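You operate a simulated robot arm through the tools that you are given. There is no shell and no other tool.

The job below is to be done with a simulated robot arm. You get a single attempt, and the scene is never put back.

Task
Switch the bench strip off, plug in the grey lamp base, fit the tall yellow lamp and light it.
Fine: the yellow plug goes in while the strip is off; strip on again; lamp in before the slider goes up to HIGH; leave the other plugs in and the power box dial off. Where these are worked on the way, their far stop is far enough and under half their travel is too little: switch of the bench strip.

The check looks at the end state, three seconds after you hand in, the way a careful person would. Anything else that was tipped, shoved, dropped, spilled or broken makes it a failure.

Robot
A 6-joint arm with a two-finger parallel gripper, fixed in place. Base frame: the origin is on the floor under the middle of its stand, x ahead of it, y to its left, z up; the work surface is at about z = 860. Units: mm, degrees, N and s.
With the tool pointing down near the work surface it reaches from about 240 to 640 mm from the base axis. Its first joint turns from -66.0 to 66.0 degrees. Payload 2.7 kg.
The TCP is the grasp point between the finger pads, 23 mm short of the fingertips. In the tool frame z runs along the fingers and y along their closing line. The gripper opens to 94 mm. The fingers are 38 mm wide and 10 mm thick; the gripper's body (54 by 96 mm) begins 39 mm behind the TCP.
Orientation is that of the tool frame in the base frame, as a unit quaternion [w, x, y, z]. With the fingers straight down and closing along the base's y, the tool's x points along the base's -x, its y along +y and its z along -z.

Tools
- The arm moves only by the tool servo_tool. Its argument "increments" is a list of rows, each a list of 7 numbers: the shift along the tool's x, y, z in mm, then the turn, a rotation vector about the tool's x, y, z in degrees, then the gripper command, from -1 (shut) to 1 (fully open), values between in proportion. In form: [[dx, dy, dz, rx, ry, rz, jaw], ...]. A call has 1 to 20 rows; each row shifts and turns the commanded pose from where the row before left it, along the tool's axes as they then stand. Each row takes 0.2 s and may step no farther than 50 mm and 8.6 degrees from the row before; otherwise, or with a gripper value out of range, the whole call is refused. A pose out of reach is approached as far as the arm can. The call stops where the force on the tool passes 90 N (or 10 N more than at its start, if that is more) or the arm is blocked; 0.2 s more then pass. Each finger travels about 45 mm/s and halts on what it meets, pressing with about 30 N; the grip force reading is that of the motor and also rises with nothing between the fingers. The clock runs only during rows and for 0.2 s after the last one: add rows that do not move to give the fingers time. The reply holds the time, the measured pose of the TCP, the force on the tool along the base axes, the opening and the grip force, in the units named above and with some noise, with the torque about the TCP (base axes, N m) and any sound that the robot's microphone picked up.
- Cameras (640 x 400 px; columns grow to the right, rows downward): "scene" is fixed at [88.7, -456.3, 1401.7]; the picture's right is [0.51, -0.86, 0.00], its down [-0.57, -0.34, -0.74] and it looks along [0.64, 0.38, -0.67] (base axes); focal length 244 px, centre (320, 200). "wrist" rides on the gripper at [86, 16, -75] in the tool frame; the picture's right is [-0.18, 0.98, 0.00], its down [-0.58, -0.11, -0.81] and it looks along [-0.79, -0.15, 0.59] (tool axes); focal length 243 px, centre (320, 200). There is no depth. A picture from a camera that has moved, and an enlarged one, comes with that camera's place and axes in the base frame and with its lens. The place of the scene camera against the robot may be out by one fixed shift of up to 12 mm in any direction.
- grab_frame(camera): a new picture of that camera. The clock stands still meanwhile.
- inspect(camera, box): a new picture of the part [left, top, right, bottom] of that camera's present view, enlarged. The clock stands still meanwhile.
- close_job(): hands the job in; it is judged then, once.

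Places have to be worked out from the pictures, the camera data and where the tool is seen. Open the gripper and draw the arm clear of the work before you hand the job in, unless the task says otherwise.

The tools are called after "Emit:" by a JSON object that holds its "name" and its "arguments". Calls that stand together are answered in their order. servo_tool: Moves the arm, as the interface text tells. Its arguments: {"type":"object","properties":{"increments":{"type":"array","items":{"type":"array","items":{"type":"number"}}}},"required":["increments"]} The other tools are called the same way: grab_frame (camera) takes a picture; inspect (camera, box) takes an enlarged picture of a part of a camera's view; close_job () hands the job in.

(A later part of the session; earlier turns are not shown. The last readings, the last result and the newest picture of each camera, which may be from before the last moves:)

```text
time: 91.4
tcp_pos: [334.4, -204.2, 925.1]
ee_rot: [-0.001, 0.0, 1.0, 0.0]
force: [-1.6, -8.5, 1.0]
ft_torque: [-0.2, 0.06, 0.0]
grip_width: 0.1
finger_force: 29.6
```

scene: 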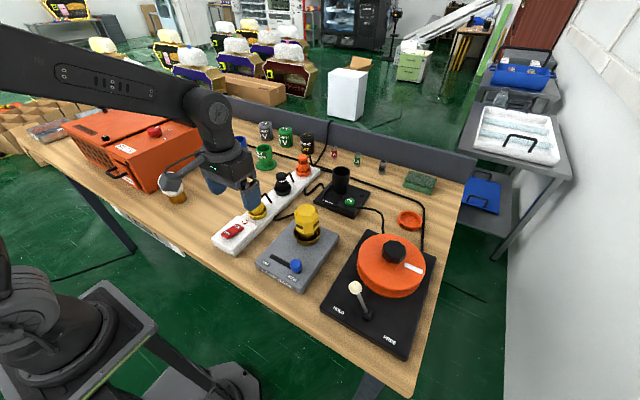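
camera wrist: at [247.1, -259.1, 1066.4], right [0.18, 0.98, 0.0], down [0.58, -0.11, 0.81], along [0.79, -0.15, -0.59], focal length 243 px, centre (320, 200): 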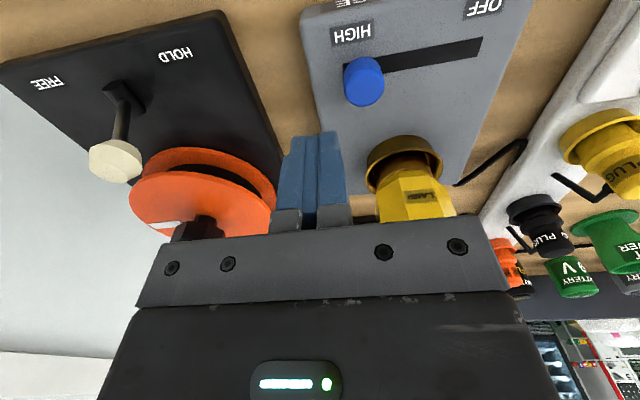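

The slider is back at its OFF stop. I'll back off, rise, go above the lamp with the fingers shut and press its top more firmly, looking for the snap.

Emit:
{"name": "servo_tool", "arguments": {"increments": [[0, -5, 0, 0, 0, 0, -1], [0, 0, -25, 0, 0, 0, -1], [0, 0, -35, 0, 0, 0, -1], [0, 0, -40, 0, 0, 0, -1], [0, 0, -35, 0, 0, 0, -1], [-32.5, -1.5, 0, 0, 0, 0, -1], [-32.5, -1.5, 0, 0, 0, 0, -1], [-32.5, -1.5, 0, 0, 0, 0, -1], [0, 0, 25, 0, 0, 0, -1], [0, 0, 12, 0, 0, 0, -1], [0, 0, 0, 0, 0, 0, -1]]}}

Emit:
{"name": "inspect", "arguments": {"camera": "scene", "box": [240, 160, 350, 290]}}

Emit:
{"name": "inspect", "arguments": {"camera": "wrist", "box": [240, 0, 400, 200]}}

```text
time: 93.8
tcp_pos: [433.0, -212.2, 1023.8]
ee_rot: [0.0, 0.0, 1.0, -0.001]
force: [0.2, -0.6, 0.0]
ft_torque: [0.0, 0.01, -0.01]
grip_width: 0.1
finger_force: 30.3
```

```text
3.08 times, centred on (295, 225) of scene
camera zoom: at [88.7, -456.3, 1401.7], right [0.51, -0.86, 0.0], down [-0.57, -0.34, -0.74], along [0.64, 0.38, -0.67], focal length 752 px, centre (397, 123)
```

zoom: 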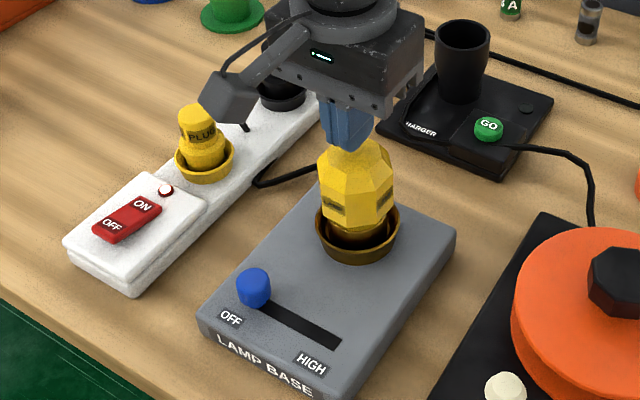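

```text
2.00 times, centred on (320, 100) of wrist
camera zoom: at [345.1, -194.9, 1098.6], right [0.18, 0.98, 0.0], down [0.58, -0.11, 0.81], along [0.79, -0.15, -0.59], focal length 485 px, centre (320, 400)
```

zoom: 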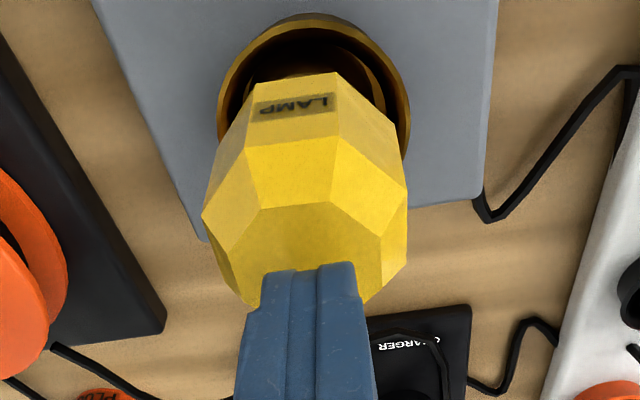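

The slider shows OFF and the fingertips are centred over the lamp. I'll descend to contact and press in steps.

Emit:
{"name": "servo_tool", "arguments": {"increments": [[0, 0, 4, 0, 0, 0, -1], [0, 0, 3, 0, 0, 0, -1], [0, 0, 2, 0, 0, 0, -1], [0, 0, 2, 0, 0, 0, -1]]}}

Emit:
{"name": "servo_tool", "arguments": {"increments": [[0, 0, 1, 0, 0, 0, -1], [0, 0, 1, 0, 0, 0, -1]]}}

```text
time: 94.8
tcp_pos: [433.3, -213.0, 1013.7]
ee_rot: [0.001, 0.0, 1.0, -0.001]
force: [-2.0, 0.3, 6.7]
ft_torque: [0.01, 0.17, -0.04]
grip_width: 0.0
finger_force: 29.8
```

```text
time: 95.4
tcp_pos: [433.9, -212.3, 1012.1]
ee_rot: [0.003, 0.001, 1.0, -0.001]
force: [-6.5, 6.3, 32.3]
ft_torque: [0.17, 0.74, -0.05]
grip_width: 0.0
finger_force: 30.4
```

At 32 N the lamp is still rigid. I'll press further in 1 mm steps, staying below the 90 N limit.

Emit:
{"name": "servo_tool", "arguments": {"increments": [[0, 0, 1, 0, 0, 0, -1]]}}

Emit:
{"name": "servo_tool", "arguments": {"increments": [[0, 0, 1, 0, 0, 0, -1]]}}

```text
time: 95.8
tcp_pos: [432.0, -213.3, 1012.9]
ee_rot: [0.005, 0.0, 1.0, -0.002]
force: [-8.7, 8.4, 43.1]
ft_torque: [0.27, 0.94, -0.1]
grip_width: 0.0
finger_force: 30.3
```

```text
time: 96.2
tcp_pos: [433.4, -212.4, 1012.4]
ee_rot: [0.006, -0.001, 1.0, -0.002]
force: [-11.4, 7.2, 49.4]
ft_torque: [0.21, 1.09, -0.09]
grip_width: 0.1
finger_force: 29.7
```

At 49 N there is still no movement or snap, so I won't press harder on the lamp. Instead, with the slider OFF, I'll re-grip it to lift and re-centre it. First I rise, open, and turn 7° to match its facets.

Emit:
{"name": "servo_tool", "arguments": {"increments": [[0, 0, -10, 0, 0, 0, -1], [0, 0, -25, 0, 0, 0, -1], [0, 0, -25, 0, 0, 7, -1], [0, 0, 0, 0, 0, 0, 1], [0, 0, 0, 0, 0, 0, 1], [0, 0, 0, 0, 0, 0, 1], [0, 0, 0, 0, 0, 0, 1], [0, 0, 0, 0, 0, 0, 1], [0, 0, 0, 0, 0, 0, 1]]}}

Emit:
{"name": "grab_frame", "arguments": {"camera": "wrist"}}

Emit:
{"name": "inspect", "arguments": {"camera": "wrist", "box": [250, 0, 390, 140]}}

```text
time: 98.2
tcp_pos: [433.2, -213.7, 1067.0]
ee_rot: [0.0, 0.06, 0.998, 0.0]
force: [-0.6, 0.7, -0.5]
ft_torque: [0.03, 0.0, 0.01]
grip_width: 94.0
finger_force: 0.0
```

```text
taken
camera wrist: at [348.8, -184.9, 1143.0], right [0.3, 0.95, 0.0], down [0.56, -0.18, 0.81], along [0.77, -0.24, -0.59], focal length 243 px, centre (320, 200)
```

wrist: 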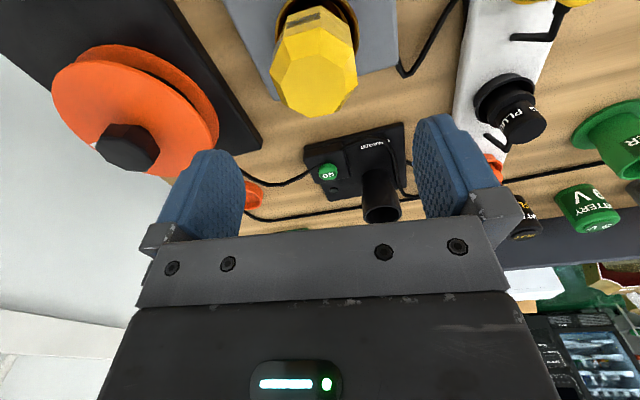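

```text
2.86 times, centred on (320, 70) of wrist
camera zoom: at [348.8, -184.9, 1143.0], right [0.3, 0.95, 0.0], down [0.56, -0.18, 0.81], along [0.77, -0.24, -0.59], focal length 693 px, centre (320, 571)
```

zoom: 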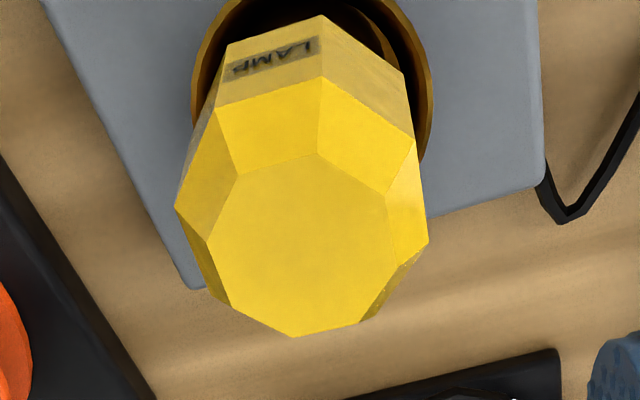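

The lamp's facets are now at about 87° and its centre is near (429.6, -214), roughly 1.8 mm short of the socket centre in x and 0.9 mm in y. I'll centre the gripper on it, set the turn to 3°, and descend around it with the fingers open.

Emit:
{"name": "servo_tool", "arguments": {"increments": [[3, -0.3, 0, 0, 0, 0, 1], [0, 0, 0, 0, 0, -4, 1], [0, 0, 25, 0, 0, 0, 1], [0, 0, 25, 0, 0, 0, 1], [0, 0, 25, 0, 0, 0, 1], [0, 0, 20, 0, 0, 0, 1], [0, 0, 12, 0, 0, 0, 1], [0, 0, 0, 0, 0, 0, 1]]}}

Emit:
{"name": "grab_frame", "arguments": {"camera": "wrist"}}

```text
time: 100.0
tcp_pos: [429.1, -212.8, 959.7]
ee_rot: [0.0, 0.026, 1.0, 0.0]
force: [-0.3, 0.2, -0.4]
ft_torque: [-0.01, 0.02, 0.01]
grip_width: 94.2
finger_force: 0.2
```

```text
taken
camera wrist: at [343.2, -190.3, 1035.2], right [0.24, 0.97, 0.0], down [0.57, -0.14, 0.81], along [0.78, -0.19, -0.59], focal length 243 px, centre (320, 200)
```

wrist: 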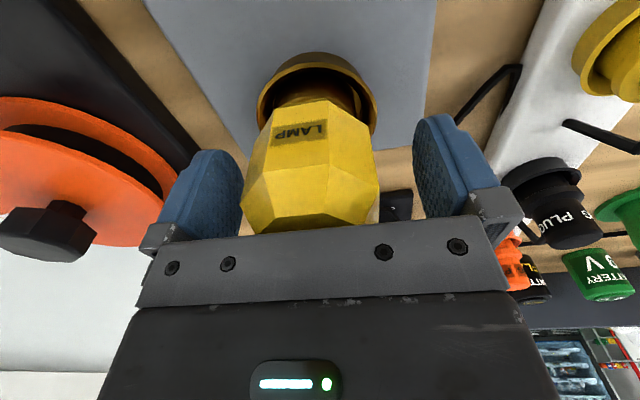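

The gripper straddles the lamp evenly. I'll close, lift 4 mm inside the cup, shift about 1.9 mm outward in x, and lower again.

Emit:
{"name": "servo_tool", "arguments": {"increments": [[0, 0, 0, 0, 0, 0, -1], [0, 0, 0, 0, 0, 0, -1], [0, 0, 0, 0, 0, 0, -1], [0, 0, 0, 0, 0, 0, -1], [0, 0, 0, 0, 0, 0, -1], [0, 0, -2, 0, 0, 0, -1], [0, 0, -3, 0, 0, 0, -1], [-1.9, 0.1, 0, 0, 0, 0, -1], [0, 0, 0, 0, 0, 0, -1]]}}

Emit:
{"name": "inspect", "arguments": {"camera": "wrist", "box": [250, 40, 390, 140]}}

Emit:
{"name": "inspect", "arguments": {"camera": "scene", "box": [280, 190, 340, 260]}}

```text
time: 102.0
tcp_pos: [430.7, -212.2, 965.0]
ee_rot: [-0.001, 0.026, 1.0, 0.001]
force: [0.4, -0.7, -2.9]
ft_torque: [-0.05, -0.02, 0.02]
grip_width: 61.3
finger_force: 30.0
```

```text
4.00 times, centred on (320, 90) of wrist
camera zoom: at [345.1, -190.5, 1040.3], right [0.24, 0.97, 0.0], down [0.58, -0.14, 0.81], along [0.78, -0.19, -0.59], focal length 970 px, centre (320, 640)
```

zoom: 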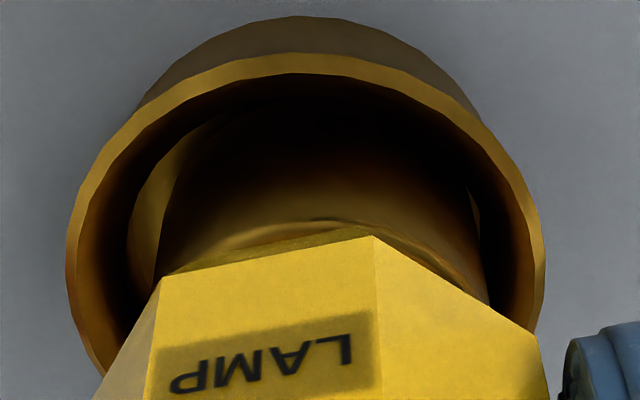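

```text
5.71 times, centred on (310, 225) of scene
camera zoom: at [88.8, -456.3, 1401.7], right [0.51, -0.86, 0.0], down [-0.57, -0.34, -0.74], along [0.64, 0.38, -0.67], focal length 1396 px, centre (377, 57)
```

zoom: 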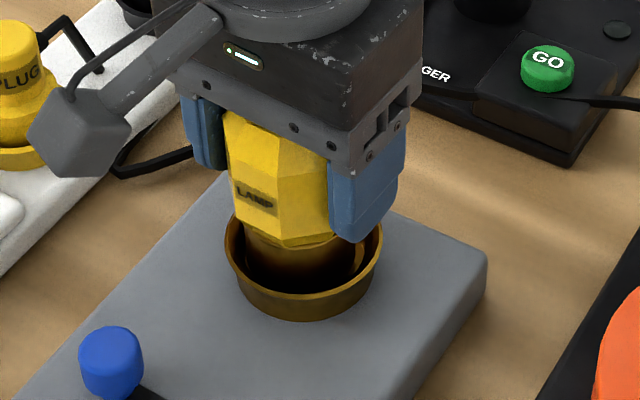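

The grip centred the lamp about 2.2 mm too far to +y relative to the cup (base centre col 321 against rim 306.5). I'll shift by that amount while still lifted and check again.

Emit:
{"name": "servo_tool", "arguments": {"increments": [[0.4, -2.2, 0, 0, 0, 0, -1], [0, 0, 0, 0, 0, 0, -1]]}}

Emit:
{"name": "inspect", "arguments": {"camera": "wrist", "box": [250, 40, 390, 140]}}

Emit:
{"name": "inspect", "arguments": {"camera": "scene", "box": [285, 205, 330, 250]}}

```text
time: 102.6
tcp_pos: [431.3, -215.7, 964.0]
ee_rot: [0.0, 0.027, 1.0, 0.0]
force: [-0.1, -0.5, -2.2]
ft_torque: [0.01, 0.0, 0.04]
grip_width: 61.4
finger_force: 30.3
```

```text
4.00 times, centred on (320, 90) of wrist
camera zoom: at [344.6, -193.0, 1040.4], right [0.24, 0.97, 0.0], down [0.58, -0.14, 0.81], along [0.78, -0.19, -0.59], focal length 970 px, centre (320, 640)
```

zoom: 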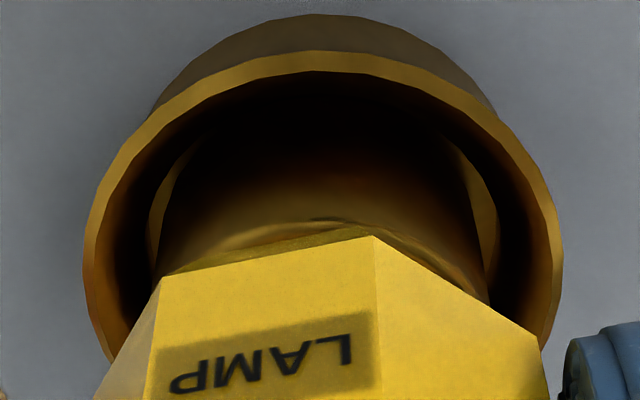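

```text
8.89 times, centred on (308, 228) of scene
camera zoom: at [88.8, -456.3, 1401.7], right [0.51, -0.86, 0.0], down [-0.57, -0.34, -0.74], along [0.64, 0.38, -0.67], focal length 2171 px, centre (431, -44)
```

zoom: 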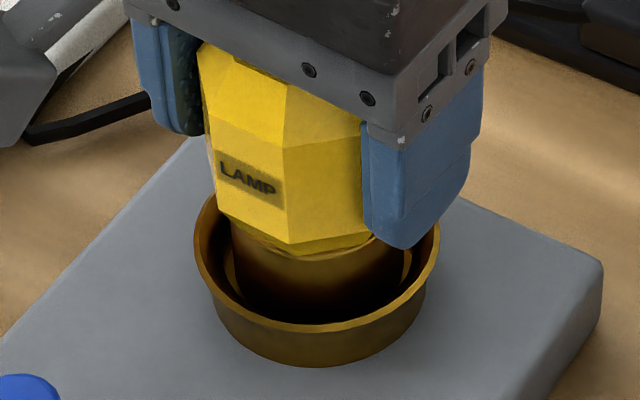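

The slivers of cup wall on either side of the base are now even in both views. I'll lower onto the floor and press gently.

Emit:
{"name": "servo_tool", "arguments": {"increments": [[0, 0.4, 2, 0, 0, 0, -1], [0, 0, 2, 0, 0, 0, -1], [0, 0, 1, 0, 0, 0, -1], [0, 0, 0, 0, 0, 0, -1]]}}

Emit:
{"name": "servo_tool", "arguments": {"increments": [[0, 0, 1, 0, 0, 0, -1], [0, 0, 1, 0, 0, 0, -1]]}}

```text
time: 103.6
tcp_pos: [430.8, -214.0, 958.7]
ee_rot: [0.0, 0.026, 1.0, 0.0]
force: [-1.0, 1.3, 2.7]
ft_torque: [0.13, 0.12, -0.02]
grip_width: 61.2
finger_force: 30.0
```

```text
time: 104.2
tcp_pos: [431.5, -214.7, 958.9]
ee_rot: [0.0, 0.026, 1.0, -0.001]
force: [-3.0, 1.9, 16.6]
ft_torque: [0.12, 0.5, -0.09]
grip_width: 61.2
finger_force: 29.4
```

The lamp is centred and firm on the floor at the same height as before, with no snap. I'll try a gentle clockwise twist while lightly pressed, in case the base needs turning to engage, and watch torque, height and sound.

Emit:
{"name": "servo_tool", "arguments": {"increments": [[0, 0, 0, 0, 0, 6, -1], [0, 0, 0, 0, 0, 6, -1], [0, 0, 0, 0, 0, 6, -1], [0, 0, 0, 0, 0, 6, -1]]}}

```text
time: 105.2
tcp_pos: [432.0, -215.3, 958.3]
ee_rot: [0.0, 0.234, 0.972, 0.0]
force: [4.6, 0.5, 12.2]
ft_torque: [-0.02, -0.29, 0.1]
grip_width: 60.8
finger_force: 29.8
```

A 24° twist met almost no resistance and made no sound. I'll continue the turn to about a quarter turn to rule a twist-lock in or out.

Emit:
{"name": "servo_tool", "arguments": {"increments": [[0, 0, 0, 0, 0, 8, -1], [0, 0, 0, 0, 0, 8, -1], [0, 0, 0, 0, 0, 8, -1], [0, 0, 0, 0, 0, 8, -1], [0, 0, 0, 0, 0, 8, -1], [0, 0, 0, 0, 0, 8, -1], [0, 0, 0, 0, 0, 8, -1], [0, 0, 0, 0, 0, 7, -1], [0, 0, 0, 0, 0, 0, -1]]}}

Emit:
{"name": "inspect", "arguments": {"camera": "scene", "box": [275, 190, 345, 260]}}

Emit:
{"name": "inspect", "arguments": {"camera": "wrist", "box": [250, 40, 390, 140]}}

```text
time: 107.2
tcp_pos: [430.7, -213.9, 958.3]
ee_rot: [0.0, 0.707, 0.707, 0.0]
force: [2.1, -3.8, 9.3]
ft_torque: [-0.4, 0.07, 0.04]
grip_width: 61.1
finger_force: 29.7
```

```text
5.71 times, centred on (310, 225) of scene
camera zoom: at [88.6, -456.3, 1401.7], right [0.51, -0.86, 0.0], down [-0.57, -0.34, -0.74], along [0.64, 0.38, -0.67], focal length 1396 px, centre (377, 57)
```

zoom: 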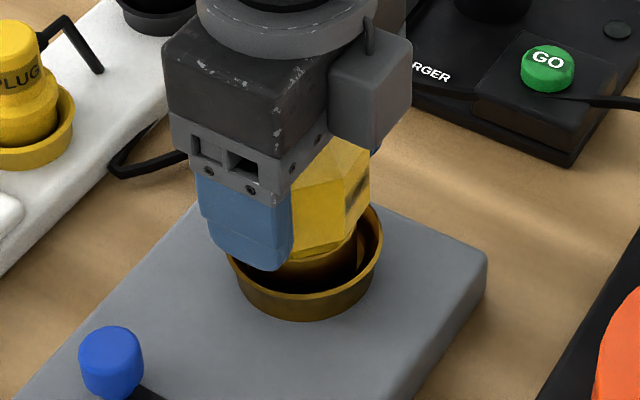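

```text
4.00 times, centred on (320, 90) of wrist
camera zoom: at [446.0, -126.4, 1033.6], right [0.98, -0.19, 0.0], down [-0.11, -0.58, 0.81], along [-0.15, -0.79, -0.59], focal length 970 px, centre (320, 640)
```

zoom: 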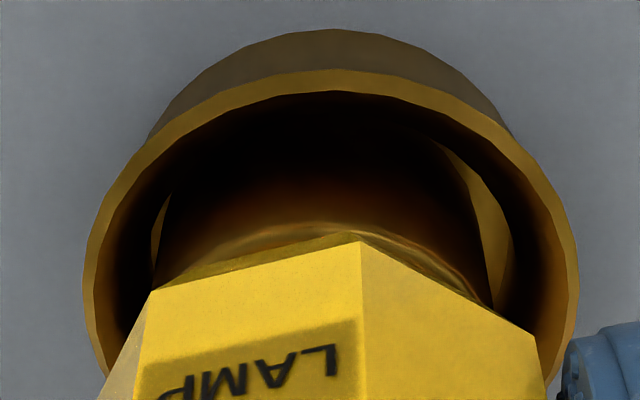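

The quarter turn found no lock. From this +y side view the base is about 1.4 mm short in x, so I'll lift slightly, shift that amount, and lower and press again.

Emit:
{"name": "servo_tool", "arguments": {"increments": [[0, 0, -3, 0, 0, 0, -1], [0, 1.4, 0, 0, 0, 0, -1], [0, 0, 0, 0, 0, 0, -1]]}}

Emit:
{"name": "inspect", "arguments": {"camera": "wrist", "box": [250, 40, 390, 140]}}

Emit:
{"name": "servo_tool", "arguments": {"increments": [[0, 0, 2, 0, 0, 0, -1], [0, 0, 1, 0, 0, 0, -1], [0, 0, 1, 0, 0, 0, -1]]}}

```text
time: 108.0
tcp_pos: [433.2, -214.5, 960.7]
ee_rot: [-0.001, 0.707, 0.707, 0.0]
force: [-0.1, -1.0, -1.8]
ft_torque: [0.02, 0.01, 0.03]
grip_width: 60.8
finger_force: 30.0
```

```text
4.00 times, centred on (320, 90) of wrist
camera zoom: at [447.7, -126.2, 1036.7], right [0.98, -0.18, 0.0], down [-0.11, -0.58, 0.81], along [-0.15, -0.79, -0.59], focal length 970 px, centre (320, 640)
```

zoom: 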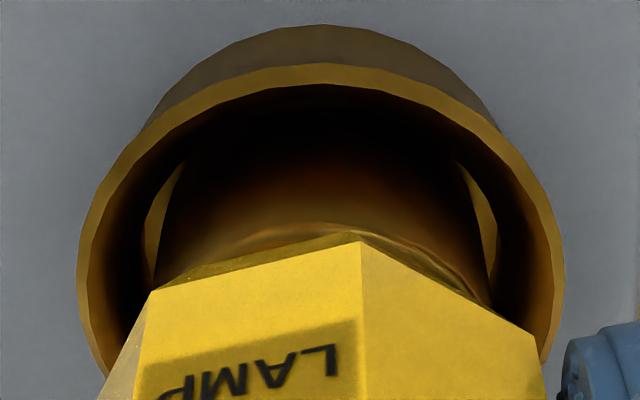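

```text
time: 108.8
tcp_pos: [432.9, -214.3, 957.5]
ee_rot: [0.002, 0.708, 0.707, 0.001]
force: [-0.6, 3.2, 10.9]
ft_torque: [0.11, 0.29, -0.1]
grip_width: 61.1
finger_force: 30.3
```

Now centred in x too: the slivers are even and rim and base columns agree. I'll press slightly more and listen.

Emit:
{"name": "servo_tool", "arguments": {"increments": [[0, 0, 1, 0, 0, 0, -1], [0, 0, 1, 0, 0, 0, -1], [0, 0, 0, 0, 0, 0, -1]]}}

```text
time: 109.6
tcp_pos: [432.7, -214.6, 957.3]
ee_rot: [0.003, 0.707, 0.707, 0.0]
force: [-0.2, 1.7, 22.7]
ft_torque: [-0.08, 0.16, 0.02]
grip_width: 61.3
finger_force: 29.7
```

The lamp is centred and firm at 23 N. I'll release it without lifting, rise clear, and press its top once more now that it is centred.

Emit:
{"name": "servo_tool", "arguments": {"increments": [[0, 0, 0, 0, 0, 0, 0.45], [0, 0, 0, 0, 0, 0, 0.9], [0, 0, 0, 0, 0, 0, 0.9], [0, 0, -10, 0, 0, 0, 0.9], [0, 0, -25, 0, 0, 0, 0.9], [0, 0, -25, 0, 0, 0, 0.9], [0, 0, -25, 0, 0, 0, 0.9], [0, 0, 0, 0, 0, 0, -1], [0, 0, 0, 0, 0, 0, -1], [0, 0, 0, 0, 0, 0, -1], [0, 0, 0, 0, 0, 0, -1], [0, 0, 0, 0, 0, 0, -1], [0, 0, 0, 0, 0, 0, -1]]}}

Emit:
{"name": "inspect", "arguments": {"camera": "scene", "box": [275, 180, 345, 260]}}

```text
time: 112.4
tcp_pos: [431.9, -214.4, 1038.4]
ee_rot: [0.001, 0.707, 0.707, 0.001]
force: [-0.6, 0.1, 0.1]
ft_torque: [-0.01, 0.01, -0.02]
grip_width: 0.2
finger_force: 30.2
```

```text
5.00 times, centred on (310, 220) of scene
camera zoom: at [88.7, -456.3, 1401.7], right [0.51, -0.86, 0.0], down [-0.57, -0.34, -0.74], along [0.64, 0.38, -0.67], focal length 1221 px, centre (370, 100)
```

zoom: 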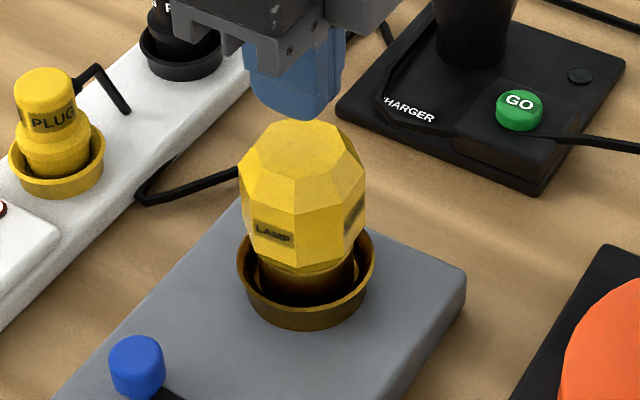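

The lamp stands upright and centred. I'll press its top with shut fingers to about 40 N.

Emit:
{"name": "servo_tool", "arguments": {"increments": [[0, 0, 12, 0, 0, 0, -1], [0, 0, 8, 0, 0, 0, -1], [0, 0, 3, 0, 0, 0, -1], [0, 0, 2, 0, 0, 0, -1], [0, 0, 1, 0, 0, 0, -1]]}}

Emit:
{"name": "servo_tool", "arguments": {"increments": [[0, 0, 1, 0, 0, 0, -1], [0, 0, 1, 0, 0, 0, -1]]}}

```text
time: 113.6
tcp_pos: [432.1, -213.2, 1013.9]
ee_rot: [0.0, 0.707, 0.707, 0.0]
force: [0.2, -0.1, 0.0]
ft_torque: [-0.01, 0.0, -0.01]
grip_width: 0.1
finger_force: 30.3
```

```text
time: 114.2
tcp_pos: [432.2, -213.9, 1013.1]
ee_rot: [0.002, 0.707, 0.707, 0.0]
force: [-2.8, 1.0, 7.0]
ft_torque: [0.1, 0.06, -0.03]
grip_width: 0.0
finger_force: 29.5
```

Emit:
{"name": "servo_tool", "arguments": {"increments": [[0, 0, 1, 0, 0, 0, -1], [0, 0, 1, 0, 0, 0, -1]]}}

Emit:
{"name": "servo_tool", "arguments": {"increments": [[0, 0, 0.7, 0, 0, 0, -1]]}}

```text
time: 114.8
tcp_pos: [433.2, -214.2, 1014.3]
ee_rot: [0.002, 0.707, 0.707, 0.0]
force: [-7.8, 4.1, 31.7]
ft_torque: [0.46, 0.18, 0.07]
grip_width: 0.0
finger_force: 30.5
```

```text
time: 115.2
tcp_pos: [433.2, -214.2, 1012.4]
ee_rot: [0.004, 0.708, 0.706, 0.002]
force: [-8.0, 6.6, 40.9]
ft_torque: [0.61, 0.31, 0.1]
grip_width: 0.0
finger_force: 29.6
```

Same height and no snap at 41 N, so the lamp simply stands home on the cup floor. I'll now retest: rise, turn the tool back, and go to the OFF side of the slider.

Emit:
{"name": "servo_tool", "arguments": {"increments": [[0, 0, -10, 0, 0, 0, -1], [0, 0, -25, 0, 0, 0, -1], [0, 0, -25, 0, 0, 0, -1], [0, 0, 0, 0, 0, -8.18, -1], [0, 0, 0, 0, 0, -8.18, -1], [0, 0, 0, 0, 0, -8.18, -1], [0, 0, 0, 0, 0, -8.18, -1], [0, 0, 0, 0, 0, -8.18, -1], [0, 0, 0, 0, 0, -8.18, -1], [0, 0, 0, 0, 0, -8.18, -1], [0, 0, 0, 0, 0, -8.18, -1], [0, 0, 0, 0, 0, -8.18, -1], [0, 0, 0, 0, 0, -8.18, -1], [0, 0, 0, 0, 0, -8.2, -1], [32.5, 23.5, 0, 0, 0, 0, -1], [32.5, 23.5, 0, 0, 0, 0, -1], [32.5, 23.5, 0, 0, 0, 0, -1], [0, 0, 0, 0, 0, 0, -1]]}}

```text
time: 119.0
tcp_pos: [334.8, -143.8, 1069.5]
ee_rot: [-0.001, 0.0, 1.0, 0.0]
force: [-0.5, -0.2, 0.2]
ft_torque: [0.0, 0.01, 0.0]
grip_width: 0.1
finger_force: 30.2
```

I'm above the approach point. I'll lower beside the knob and push it toward HIGH.

Emit:
{"name": "servo_tool", "arguments": {"increments": [[0, 0, 35, 0, 0, 0, -1], [0, 0, 35, 0, 0, 0, -1], [0, 0, 35, 0, 0, 0, -1], [0, 0, 25, 0, 0, 0, -1], [0, 0, 12, 0, 0, 0, -1], [0, 0, 3, 0, 0, 0, -1], [0, -6, 0, 0, 0, 0, -1], [0, -6, 0, 0, 0, 0, -1], [0, -6, 0, 0, 0, 0, -1], [0, -6, 0, 0, 0, 0, -1], [0, -6, 0, 0, 0, 0, -1], [0, -6, 0, 0, 0, 0, -1], [0, -6, 0, 0, 0, 0, -1], [0, -6, 0, 0, 0, 0, -1], [0, -6, 0, 0, 0, 0, -1], [0, -6, 0, 0, 0, 0, -1], [0, -6, 0, 0, 0, 0, -1], [0, -6, 0, 0, 0, 0, -1], [0, -5, 0, 0, 0, 0, -1]]}}

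Emit:
{"name": "inspect", "arguments": {"camera": "scene", "box": [240, 190, 350, 300]}}

```text
time: 123.0
tcp_pos: [334.8, -221.9, 924.1]
ee_rot: [-0.001, 0.001, 1.0, 0.0]
force: [-0.4, -0.2, 0.3]
ft_torque: [0.0, 0.03, 0.02]
grip_width: 0.1
finger_force: 30.4
```

```text
3.64 times, centred on (295, 245) of scene
camera zoom: at [88.7, -456.2, 1401.7], right [0.51, -0.86, 0.0], down [-0.57, -0.34, -0.74], along [0.64, 0.38, -0.67], focal length 888 px, centre (411, 36)
```

zoom: 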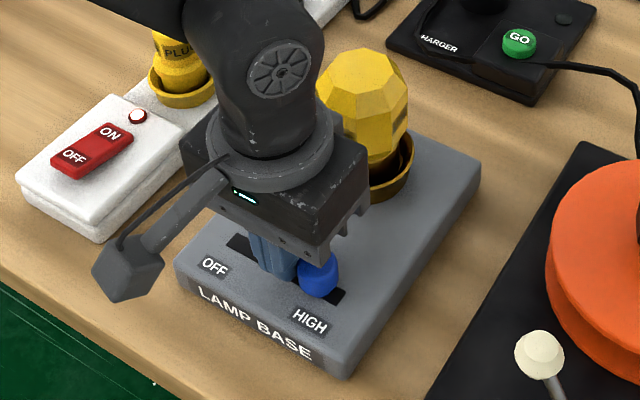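

The knob is nearly at HIGH with the lamp still dark. I'll take it to its stop.

Emit:
{"name": "servo_tool", "arguments": {"increments": [[0, -2, 0, 0, 0, 0, -1], [0, -2, 0, 0, 0, 0, -1], [0, -1, 0, 0, 0, 0, -1]]}}

Emit:
{"name": "inspect", "arguments": {"camera": "scene", "box": [240, 190, 350, 300]}}

```text
time: 123.8
tcp_pos: [335.4, -226.2, 924.0]
ee_rot: [-0.001, 0.0, 1.0, 0.0]
force: [0.3, 5.6, 3.0]
ft_torque: [0.07, -0.03, 0.01]
grip_width: 0.0
finger_force: 30.2
```

```text
3.64 times, centred on (295, 245) of scene
camera zoom: at [88.7, -456.1, 1401.8], right [0.51, -0.86, 0.0], down [-0.57, -0.34, -0.74], along [0.64, 0.38, -0.67], focal length 888 px, centre (411, 36)
```

zoom: 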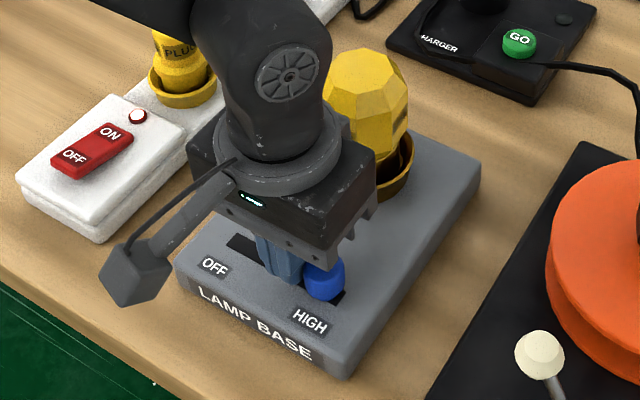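

Still dark with the slider at its stop and the lamp centred. That points to the plug, whose second snap came as I lifted before opening. I'll do it over in order, starting with the slider back to OFF: lift over the knob to its far side.

Emit:
{"name": "servo_tool", "arguments": {"increments": [[0, 4, 0, 0, 0, 0, -1], [0, 0, -25, 0, 0, 0, -1], [0, 0, -20, 0, 0, 0, -1], [0, -28, 0, 0, 0, 0, -1], [0, -28, 0, 0, 0, 0, -1], [0, 0, 20, 0, 0, 0, -1], [0, 0, 20, 0, 0, 0, -1], [0, 0, 5, 0, 0, 0, -1], [0, 0, 0, 0, 0, 0, -1]]}}

Emit:
{"name": "inspect", "arguments": {"camera": "scene", "box": [240, 190, 350, 300]}}

```text
time: 125.8
tcp_pos: [336.0, -276.1, 924.1]
ee_rot: [0.0, 0.0, 1.0, 0.0]
force: [-0.2, 1.4, -0.2]
ft_torque: [-0.02, 0.0, 0.01]
grip_width: 0.0
finger_force: 30.4
```

```text
3.64 times, centred on (295, 245) of scene
camera zoom: at [88.7, -456.3, 1401.7], right [0.51, -0.86, 0.0], down [-0.57, -0.34, -0.74], along [0.64, 0.38, -0.67], focal length 888 px, centre (411, 36)
```

zoom: 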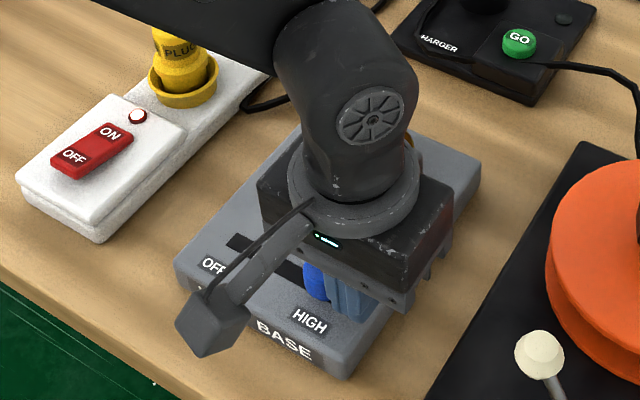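

The fingers are beyond the knob. I'll push it back to OFF.

Emit:
{"name": "servo_tool", "arguments": {"increments": [[0, 6, 0, 0, 0, 0, -1], [0, 6, 0, 0, 0, 0, -1], [0, 6, 0, 0, 0, 0, -1], [0, 6, 0, 0, 0, 0, -1], [0, 6, 0, 0, 0, 0, -1], [0, 6, 0, 0, 0, 0, -1], [0, 6, 0, 0, 0, 0, -1], [0, 6, 0, 0, 0, 0, -1], [0, 6, 0, 0, 0, 0, -1], [0, 6, 0, 0, 0, 0, -1], [0, 6, 0, 0, 0, 0, -1], [0, 4, 0, 0, 0, 0, -1], [0, 1.5, 0, 0, 0, 0, -1]]}}

Emit:
{"name": "servo_tool", "arguments": {"increments": [[0, 1, 0, 0, 0, 0, -1], [0, 0.7, 0, 0, 0, 0, -1]]}}

```text
time: 128.6
tcp_pos: [335.3, -207.2, 923.2]
ee_rot: [0.001, 0.0, 1.0, 0.0]
force: [0.5, -0.9, 0.6]
ft_torque: [-0.02, 0.03, 0.03]
grip_width: 0.0
finger_force: 30.3
```

```text
time: 129.2
tcp_pos: [335.2, -204.6, 924.4]
ee_rot: [0.001, 0.0, 1.0, -0.002]
force: [-2.0, -4.2, 0.8]
ft_torque: [-0.11, 0.06, -0.02]
grip_width: 0.1
finger_force: 30.4
```

The slider is at OFF again. I'll rise and view the yellow plug closely from behind the strip to check its centring.

Emit:
{"name": "servo_tool", "arguments": {"increments": [[0, -5, 0, 0, 0, 0, -1], [0, 0, -35, 0, 0, 0, -1], [0, 0, -40, 0, 0, 0, -1], [0, 0, -40, 0, 0, 0, -1], [0, 0, -35, 0, 0, 0, -1], [0, 40, 0, 0, 0, 0, -1], [0, 40, 0, 0, 0, 0, -1], [0, 40, 0, 0, 0, 0, -1], [0, 41, 0, 0, 0, 0, -1], [0, 0, 0, 0, 0, 0, -1]]}}

Emit:
{"name": "grab_frame", "arguments": {"camera": "wrist"}}

Emit:
{"name": "inspect", "arguments": {"camera": "wrist", "box": [316, 90, 372, 140]}}

Emit:
{"name": "inspect", "arguments": {"camera": "scene", "box": [240, 180, 350, 290]}}

```text
time: 131.4
tcp_pos: [335.7, -47.2, 1073.1]
ee_rot: [0.0, 0.0, 1.0, 0.0]
force: [-0.8, -0.6, 0.3]
ft_torque: [0.04, -0.02, 0.0]
grip_width: 0.1
finger_force: 29.9
```

```text
taken
camera wrist: at [249.0, -29.2, 1148.6], right [0.18, 0.98, 0.0], down [0.58, -0.11, 0.81], along [0.79, -0.15, -0.59], focal length 243 px, centre (320, 200)
```

wrist: 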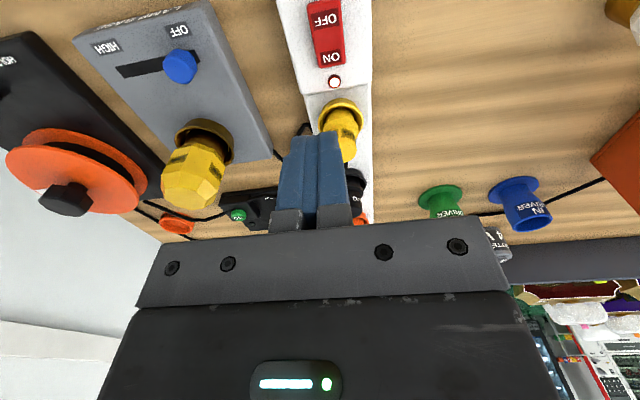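

```text
8.00 times, centred on (344, 115) of wrist
camera zoom: at [249.0, -29.2, 1148.6], right [0.18, 0.98, 0.0], down [0.58, -0.11, 0.81], along [0.79, -0.15, -0.59], focal length 1941 px, centre (128, 880)
```

zoom: 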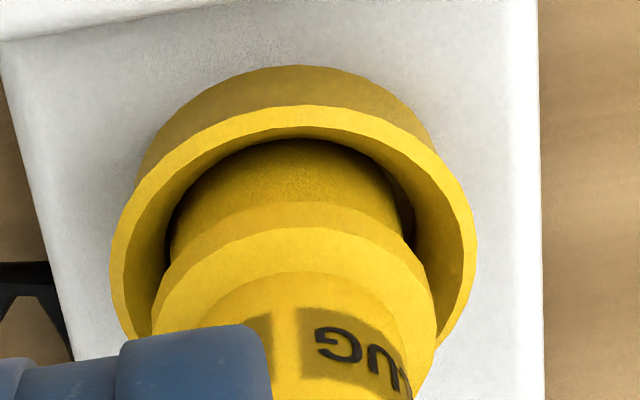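

```text
3.64 times, centred on (295, 235) of scene
camera zoom: at [88.7, -456.2, 1401.7], right [0.51, -0.86, 0.0], down [-0.57, -0.34, -0.74], along [0.64, 0.38, -0.67], focal length 888 px, centre (411, 73)
```

zoom: 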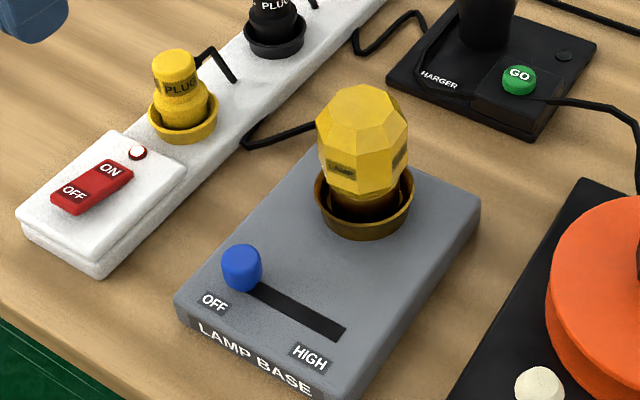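

The plug looks centred in its cup and the slider reads OFF. I'll compare the lamp now (slider OFF) using the same close-up box I used with the slider at HIGH.

Emit:
{"name": "inspect", "arguments": {"camera": "scene", "box": [290, 200, 325, 245]}}

Emit:
{"name": "inspect", "arguments": {"camera": "wrist", "box": [150, 100, 250, 220]}}

```text
8.89 times, centred on (308, 222) of scene
camera zoom: at [88.7, -456.2, 1401.7], right [0.51, -0.86, 0.0], down [-0.57, -0.34, -0.74], along [0.64, 0.38, -0.67], focal length 2171 px, centre (431, 0)
```

zoom: 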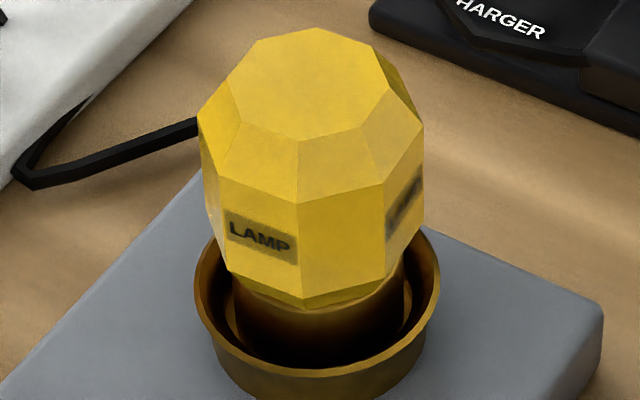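

```text
3.33 times, centred on (200, 160) of wrist
camera zoom: at [249.0, -29.2, 1148.6], right [0.18, 0.98, 0.0], down [0.58, -0.11, 0.81], along [0.79, -0.15, -0.59], focal length 809 px, centre (720, 333)
```

zoom: 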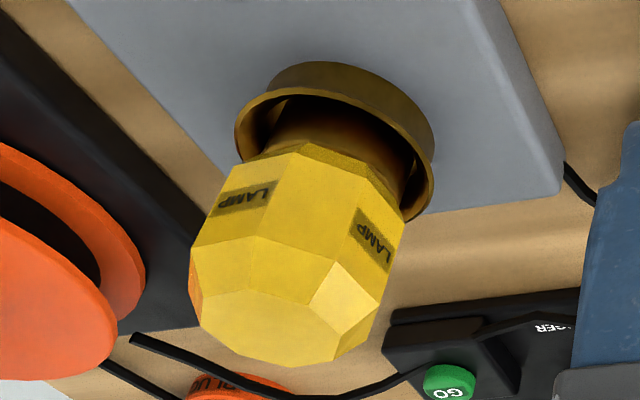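

The lamp now (slider OFF) looks duller and more shaded than my HIGH-setting views, which seemed more uniform, so it may have been glowing faintly. I'll set the slider to HIGH again and return to exactly this pose for a fair comparison.

Emit:
{"name": "servo_tool", "arguments": {"increments": [[0, -48, 0, 0, 0, 0, -1], [0, -48, 0, 0, 0, 0, -1], [0, 0, 35, 0, 0, 0, -1], [0, 0, 35, 0, 0, 0, -1], [0, 0, 35, 0, 0, 0, -1], [0, 0, 30, 0, 0, 0, -1], [0, 0, 14, 0, 0, 0, -1], [0, 0, 0, 0, 0, 0, -1], [0, -6, 0, 0, 0, 0, -1], [0, -6, 0, 0, 0, 0, -1], [0, -6, 0, 0, 0, 0, -1], [0, -6, 0, 0, 0, 0, -1], [0, -6, 0, 0, 0, 0, -1], [0, -6, 0, 0, 0, 0, -1], [0, -6, 0, 0, 0, 0, -1], [0, -6, 0, 0, 0, 0, -1], [0, -6, 0, 0, 0, 0, -1], [0, -6, 0, 0, 0, 0, -1], [0, -6, 0, 0, 0, 0, -1]]}}

Emit:
{"name": "servo_tool", "arguments": {"increments": [[0, -6, 0, 0, 0, 0, -1], [0, -4, 0, 0, 0, 0, -1], [0, -2, 0, 0, 0, 0, -1], [0, -2, 0, 0, 0, 0, -1]]}}

```text
time: 135.4
tcp_pos: [334.0, -210.2, 925.7]
ee_rot: [0.001, 0.0, 1.0, 0.0]
force: [0.3, 0.3, 1.3]
ft_torque: [0.01, -0.01, -0.01]
grip_width: 0.0
finger_force: 29.9
```

```text
time: 136.4
tcp_pos: [335.4, -224.7, 924.9]
ee_rot: [0.0, 0.0, 1.0, 0.0]
force: [0.0, 0.9, -0.4]
ft_torque: [0.01, -0.01, 0.01]
grip_width: 0.2
finger_force: 30.7
```

Almost at the stop. A couple more millimetres will finish it.

Emit:
{"name": "servo_tool", "arguments": {"increments": [[0, -1.5, 0, 0, 0, 0, -1], [0, -1, 0, 0, 0, 0, -1]]}}

Emit:
{"name": "servo_tool", "arguments": {"increments": [[0, 5, 0, 0, 0, 0, -1], [0, 0, -35, 0, 0, 0, -1], [0, 0, -40, 0, 0, 0, -1], [0, 0, -40, 0, 0, 0, -1], [0, 0, -34, 0, 0, 0, -1], [0, 44, 0, 0, 0, 0, -1], [0, 44, 0, 0, 0, 0, -1], [0, 44, 0, 0, 0, 0, -1], [0, 43, 0, 0, 0, 0, -1], [0, 0, 0, 0, 0, 0, -1]]}}

Emit:
{"name": "inspect", "arguments": {"camera": "scene", "box": [290, 200, 325, 245]}}

Emit:
{"name": "inspect", "arguments": {"camera": "wrist", "box": [150, 100, 250, 220]}}

Emit:
{"name": "inspect", "arguments": {"camera": "scene", "box": [240, 180, 350, 290]}}

```text
time: 137.0
tcp_pos: [335.3, -225.3, 924.6]
ee_rot: [0.0, 0.001, 1.0, 0.001]
force: [5.1, 12.1, 0.4]
ft_torque: [0.28, -0.15, 0.04]
grip_width: 0.0
finger_force: 30.1
```

```text
time: 139.2
tcp_pos: [334.5, -46.8, 1072.4]
ee_rot: [0.0, 0.0, 1.0, 0.0]
force: [0.4, 1.1, 0.1]
ft_torque: [-0.01, -0.01, -0.01]
grip_width: 0.1
finger_force: 30.2
```

```text
8.89 times, centred on (308, 222) of scene
camera zoom: at [88.7, -456.2, 1401.7], right [0.51, -0.86, 0.0], down [-0.57, -0.34, -0.74], along [0.64, 0.38, -0.67], focal length 2171 px, centre (431, 0)
```

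zoom: 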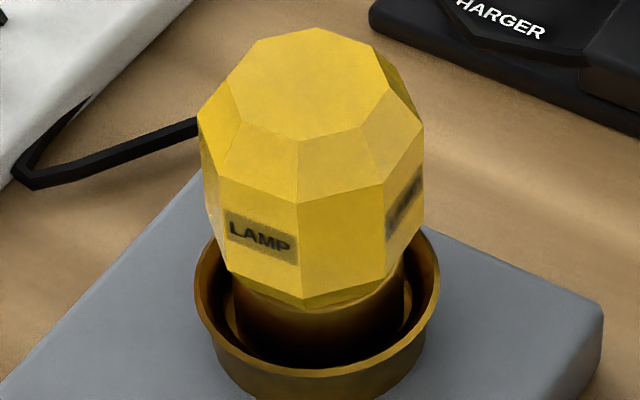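

```text
3.33 times, centred on (200, 160) of wrist
camera zoom: at [247.5, -29.0, 1148.6], right [0.18, 0.98, 0.0], down [0.58, -0.11, 0.81], along [0.79, -0.15, -0.59], focal length 809 px, centre (720, 333)
```

zoom: 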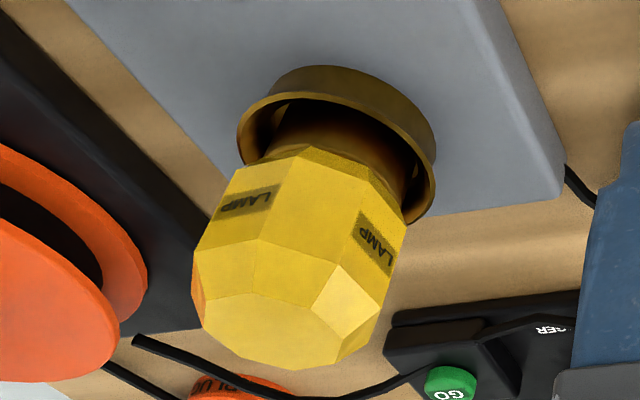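

```text
3.64 times, centred on (295, 235) of scene
camera zoom: at [88.7, -456.2, 1401.7], right [0.51, -0.86, 0.0], down [-0.57, -0.34, -0.74], along [0.64, 0.38, -0.67], focal length 888 px, centre (411, 73)
```

zoom: 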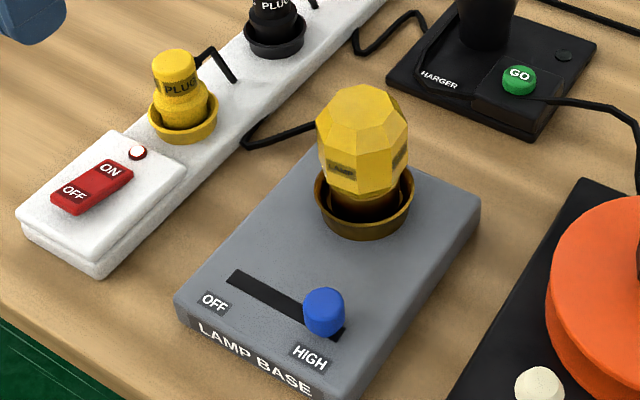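

With the same pose and crop, HIGH and OFF look identical, so the lamp is not lit. I'll go back through it in order: slider OFF, then strip OFF. With power off I can pull-test the plug to see whether it is really latched.

Emit:
{"name": "servo_tool", "arguments": {"increments": [[0, -46, 0, 0, 0, 0, -1], [0, -46, 0, 0, 0, 0, -1], [0, -46, 0, 0, 0, 0, -1], [0, -46, 0, 0, 0, 0, -1], [0, -46, 0, 0, 0, 0, -1], [0, 0, 35, 0, 0, 0, -1], [0, 0, 35, 0, 0, 0, -1], [0, 0, 35, 0, 0, 0, -1], [0, 0, 30, 0, 0, 0, -1], [0, 0, 13, 0, 0, 0, -1], [0, 0, 0, 0, 0, 0, -1]]}}

Emit:
{"name": "servo_tool", "arguments": {"increments": [[0, 6, 0, 0, 0, 0, -1], [0, 6, 0, 0, 0, 0, -1], [0, 6, 0, 0, 0, 0, -1], [0, 6, 0, 0, 0, 0, -1], [0, 6, 0, 0, 0, 0, -1], [0, 6, 0, 0, 0, 0, -1], [0, 6, 0, 0, 0, 0, -1], [0, 6, 0, 0, 0, 0, -1], [0, 6, 0, 0, 0, 0, -1], [0, 6, 0, 0, 0, 0, -1], [0, 6, 0, 0, 0, 0, -1], [0, 4, 0, 0, 0, 0, -1]]}}

```text
time: 141.6
tcp_pos: [335.3, -276.1, 926.7]
ee_rot: [-0.001, -0.001, 1.0, -0.001]
force: [1.4, 0.1, -0.1]
ft_torque: [0.01, 0.01, 0.01]
grip_width: 0.0
finger_force: 29.8
```

```text
time: 144.2
tcp_pos: [334.6, -208.7, 926.1]
ee_rot: [-0.001, 0.0, 1.0, 0.0]
force: [-0.7, -0.4, 0.5]
ft_torque: [0.0, -0.03, -0.01]
grip_width: 0.1
finger_force: 30.4
```

Emit:
{"name": "servo_tool", "arguments": {"increments": [[0, 2, 0, 0, 0, 0, -1], [0, 1.5, 0, 0, 0, 0, -1], [0, 1, 0, 0, 0, 0, -1]]}}

Emit:
{"name": "inspect", "arguments": {"camera": "scene", "box": [240, 180, 350, 290]}}

```text
time: 145.0
tcp_pos: [336.1, -204.8, 925.2]
ee_rot: [0.0, 0.0, 1.0, 0.0]
force: [-0.8, -12.8, -5.2]
ft_torque: [-0.35, 0.02, 0.02]
grip_width: 0.0
finger_force: 30.0
```

```text
3.64 times, centred on (295, 235) of scene
camera zoom: at [88.7, -456.6, 1401.6], right [0.51, -0.86, 0.0], down [-0.57, -0.34, -0.74], along [0.64, 0.38, -0.67], focal length 888 px, centre (411, 73)
```

zoom: 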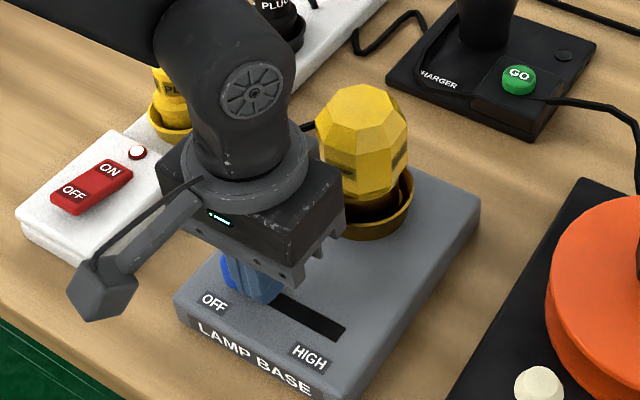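

The slider is at its OFF stop. Next is the strip: rise, move above the rocker's OFF end, and tilt as before.

Emit:
{"name": "servo_tool", "arguments": {"increments": [[0, -5, 0, 0, 0, 0, -1], [0, 0, -35, 0, 0, 0, -1], [0, 0, -40, 0, 0, 0, -1], [0, 0, -35, 0, 0, 0, -1], [7.75, 43, 0, 0, 0, 0, -1], [7.75, 43, 0, 0, 0, 0, -1], [7.75, 43, 0, 0, 0, 0, -1], [7.75, 43, 0, 0, 0, 0, -1], [0, 0, 0, 0, 6.667, 0, -1], [0, 0, 0, 0, 6.667, 0, -1], [0, 0, 0, 0, 6.667, 0, -1], [-12, 0, 32.9, 0, 0, 0, -1], [-12, 0, 32.9, 0, 0, 0, -1], [0, 0, 0, 0, 0, 0, -1]]}}

Emit:
{"name": "inspect", "arguments": {"camera": "scene", "box": [180, 170, 300, 270]}}

```text
time: 148.0
tcp_pos: [301.7, -36.1, 965.0]
ee_rot: [-0.174, -0.001, 0.985, -0.001]
force: [0.2, 0.4, 0.1]
ft_torque: [0.01, 0.03, 0.01]
grip_width: 0.2
finger_force: 29.9
```

```text
4.00 times, centred on (240, 220) of scene
camera zoom: at [88.7, -456.3, 1401.7], right [0.51, -0.86, 0.0], down [-0.57, -0.34, -0.74], along [0.64, 0.38, -0.67], focal length 977 px, centre (640, 120)
```

zoom: 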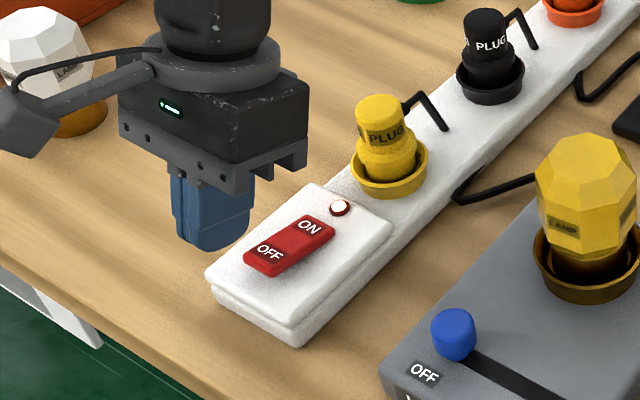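

I'm about 3.5 mm short in x and 2 mm off in y. I'll correct that on the way down and press the OFF end.

Emit:
{"name": "servo_tool", "arguments": {"increments": [[-3.3, -2, -1.2, 0, 0, 0, -1], [-1.37, 0, 3.76, 0, 0, 0, -1], [-1.37, 0, 3.76, 0, 0, 0, -1], [-1.37, 0, 3.76, 0, 0, 0, -1], [-1.37, 0, 3.76, 0, 0, 0, -1], [-1.37, 0, 3.76, 0, 0, 0, -1], [-1.37, 0, 3.76, 0, 0, 0, -1], [-0.68, 0, 1.88, 0, 0, 0, -1], [-0.68, 0, 1.88, 0, 0, 0, -1], [-0.68, 0, 1.88, 0, 0, 0, -1], [-0.68, 0, 1.88, 0, 0, 0, -1]]}}

Emit:
{"name": "inspect", "arguments": {"camera": "scene", "box": [200, 190, 280, 260]}}

```text
time: 150.4
tcp_pos: [306.6, -37.7, 934.3]
ee_rot: [-0.174, 0.0, 0.985, 0.0]
force: [0.2, -0.3, 1.0]
ft_torque: [-0.03, 0.03, 0.0]
grip_width: 0.1
finger_force: 30.3
```

```text
5.71 times, centred on (240, 225) of scene
camera zoom: at [88.7, -456.3, 1401.7], right [0.51, -0.86, 0.0], down [-0.57, -0.34, -0.74], along [0.64, 0.38, -0.67], focal length 1396 px, centre (777, 57)
```

zoom: 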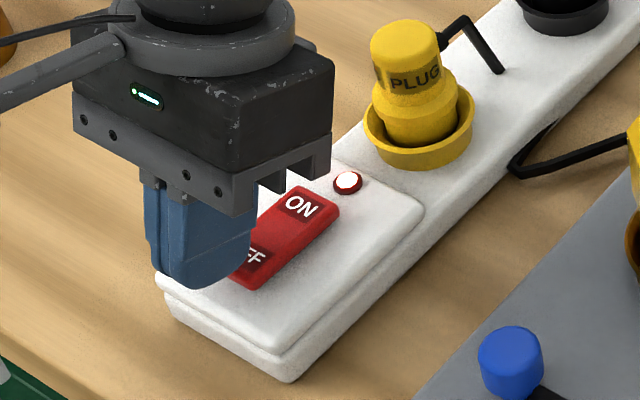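

The rocker is part-way and the indicator is still lit. A few millimetres more.

Emit:
{"name": "servo_tool", "arguments": {"increments": [[-0.68, 0, 1.88, 0, 0, 0, -1], [-0.68, 0, 1.88, 0, 0, 0, -1], [-0.34, 0, 0.94, 0, 0, 0, -1]]}}

Emit:
{"name": "inspect", "arguments": {"camera": "scene", "box": [200, 190, 280, 260]}}

```text
time: 151.2
tcp_pos: [307.5, -37.2, 928.7]
ee_rot: [-0.174, 0.0, 0.985, 0.0]
force: [-2.7, 0.0, 10.5]
ft_torque: [0.05, -0.03, -0.04]
grip_width: 0.0
finger_force: 29.8
```

```text
5.71 times, centred on (240, 225) of scene
camera zoom: at [88.6, -456.2, 1401.7], right [0.51, -0.86, 0.0], down [-0.57, -0.34, -0.74], along [0.64, 0.38, -0.67], focal length 1396 px, centre (777, 57)
```

zoom: 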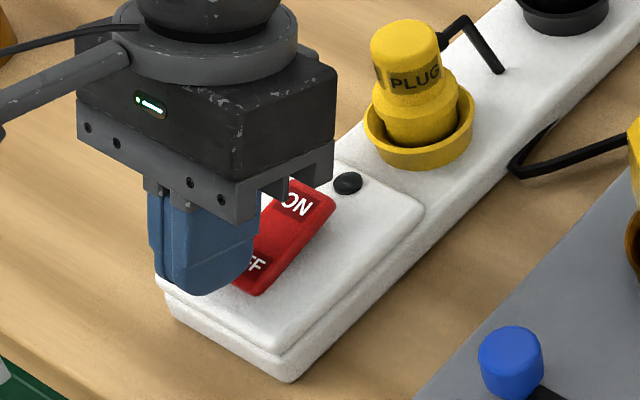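

The indicator is dark and the rocker is at its OFF stop. I'll rise, straighten, part-open the gripper and come down around the plug's upper section.

Emit:
{"name": "servo_tool", "arguments": {"increments": [[8.55, 0, -23.5, 0, 0, 0, -1], [8.55, 0, -23.5, 0, 0, 0, -1], [8.55, 0, -23.5, 0, 0, 0, -1], [8.55, 0, -23.5, 0, 0, 0, -1], [0, 0, 0, 0, -6.667, 0, 0.5], [0, 0, 0, 0, -6.667, 0, 0.5], [0, 0, 0, 0, -6.667, 0, 0.5], [-42, -0.7, 0, 0, 0, 0, 0.5], [-42, -0.7, 0, 0, 0, 0, 0.5], [-42, -0.7, 0, 0, 0, 0, 0.5], [0, 0, 25, 0, 0, 0, 0.5], [0, 0, 20, 0, 0, 0, 0.5], [0, 0, 0, 0, 0, 0, 0.5]]}}

Emit:
{"name": "grab_frame", "arguments": {"camera": "wrist"}}

Emit:
{"name": "inspect", "arguments": {"camera": "scene", "box": [200, 150, 320, 250]}}

```text
time: 154.0
tcp_pos: [435.3, -40.8, 984.7]
ee_rot: [0.0, 0.0, 1.0, 0.0]
force: [0.3, -0.4, -0.5]
ft_torque: [-0.02, 0.0, -0.01]
grip_width: 70.5
finger_force: 0.0
```

```text
taken
camera wrist: at [348.0, -23.1, 1059.9], right [0.18, 0.98, 0.0], down [0.58, -0.11, 0.81], along [0.79, -0.15, -0.59], focal length 243 px, centre (320, 200)
```

wrist: 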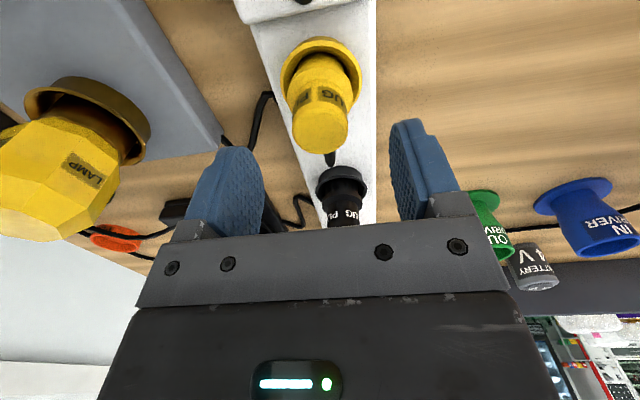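

```text
4.00 times, centred on (260, 200) of scene
camera zoom: at [88.7, -456.3, 1401.7], right [0.51, -0.86, 0.0], down [-0.57, -0.34, -0.74], along [0.64, 0.38, -0.67], focal length 977 px, centre (560, 200)
```

zoom: 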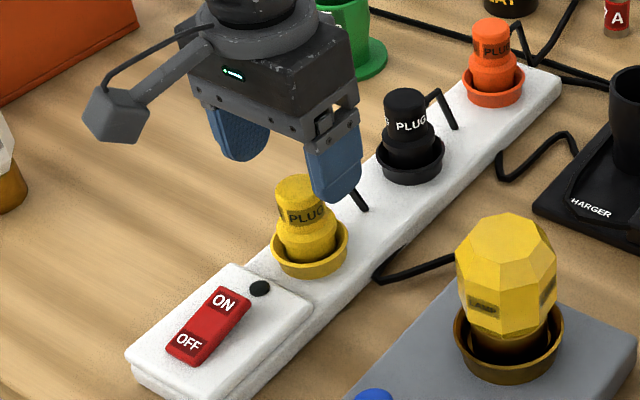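

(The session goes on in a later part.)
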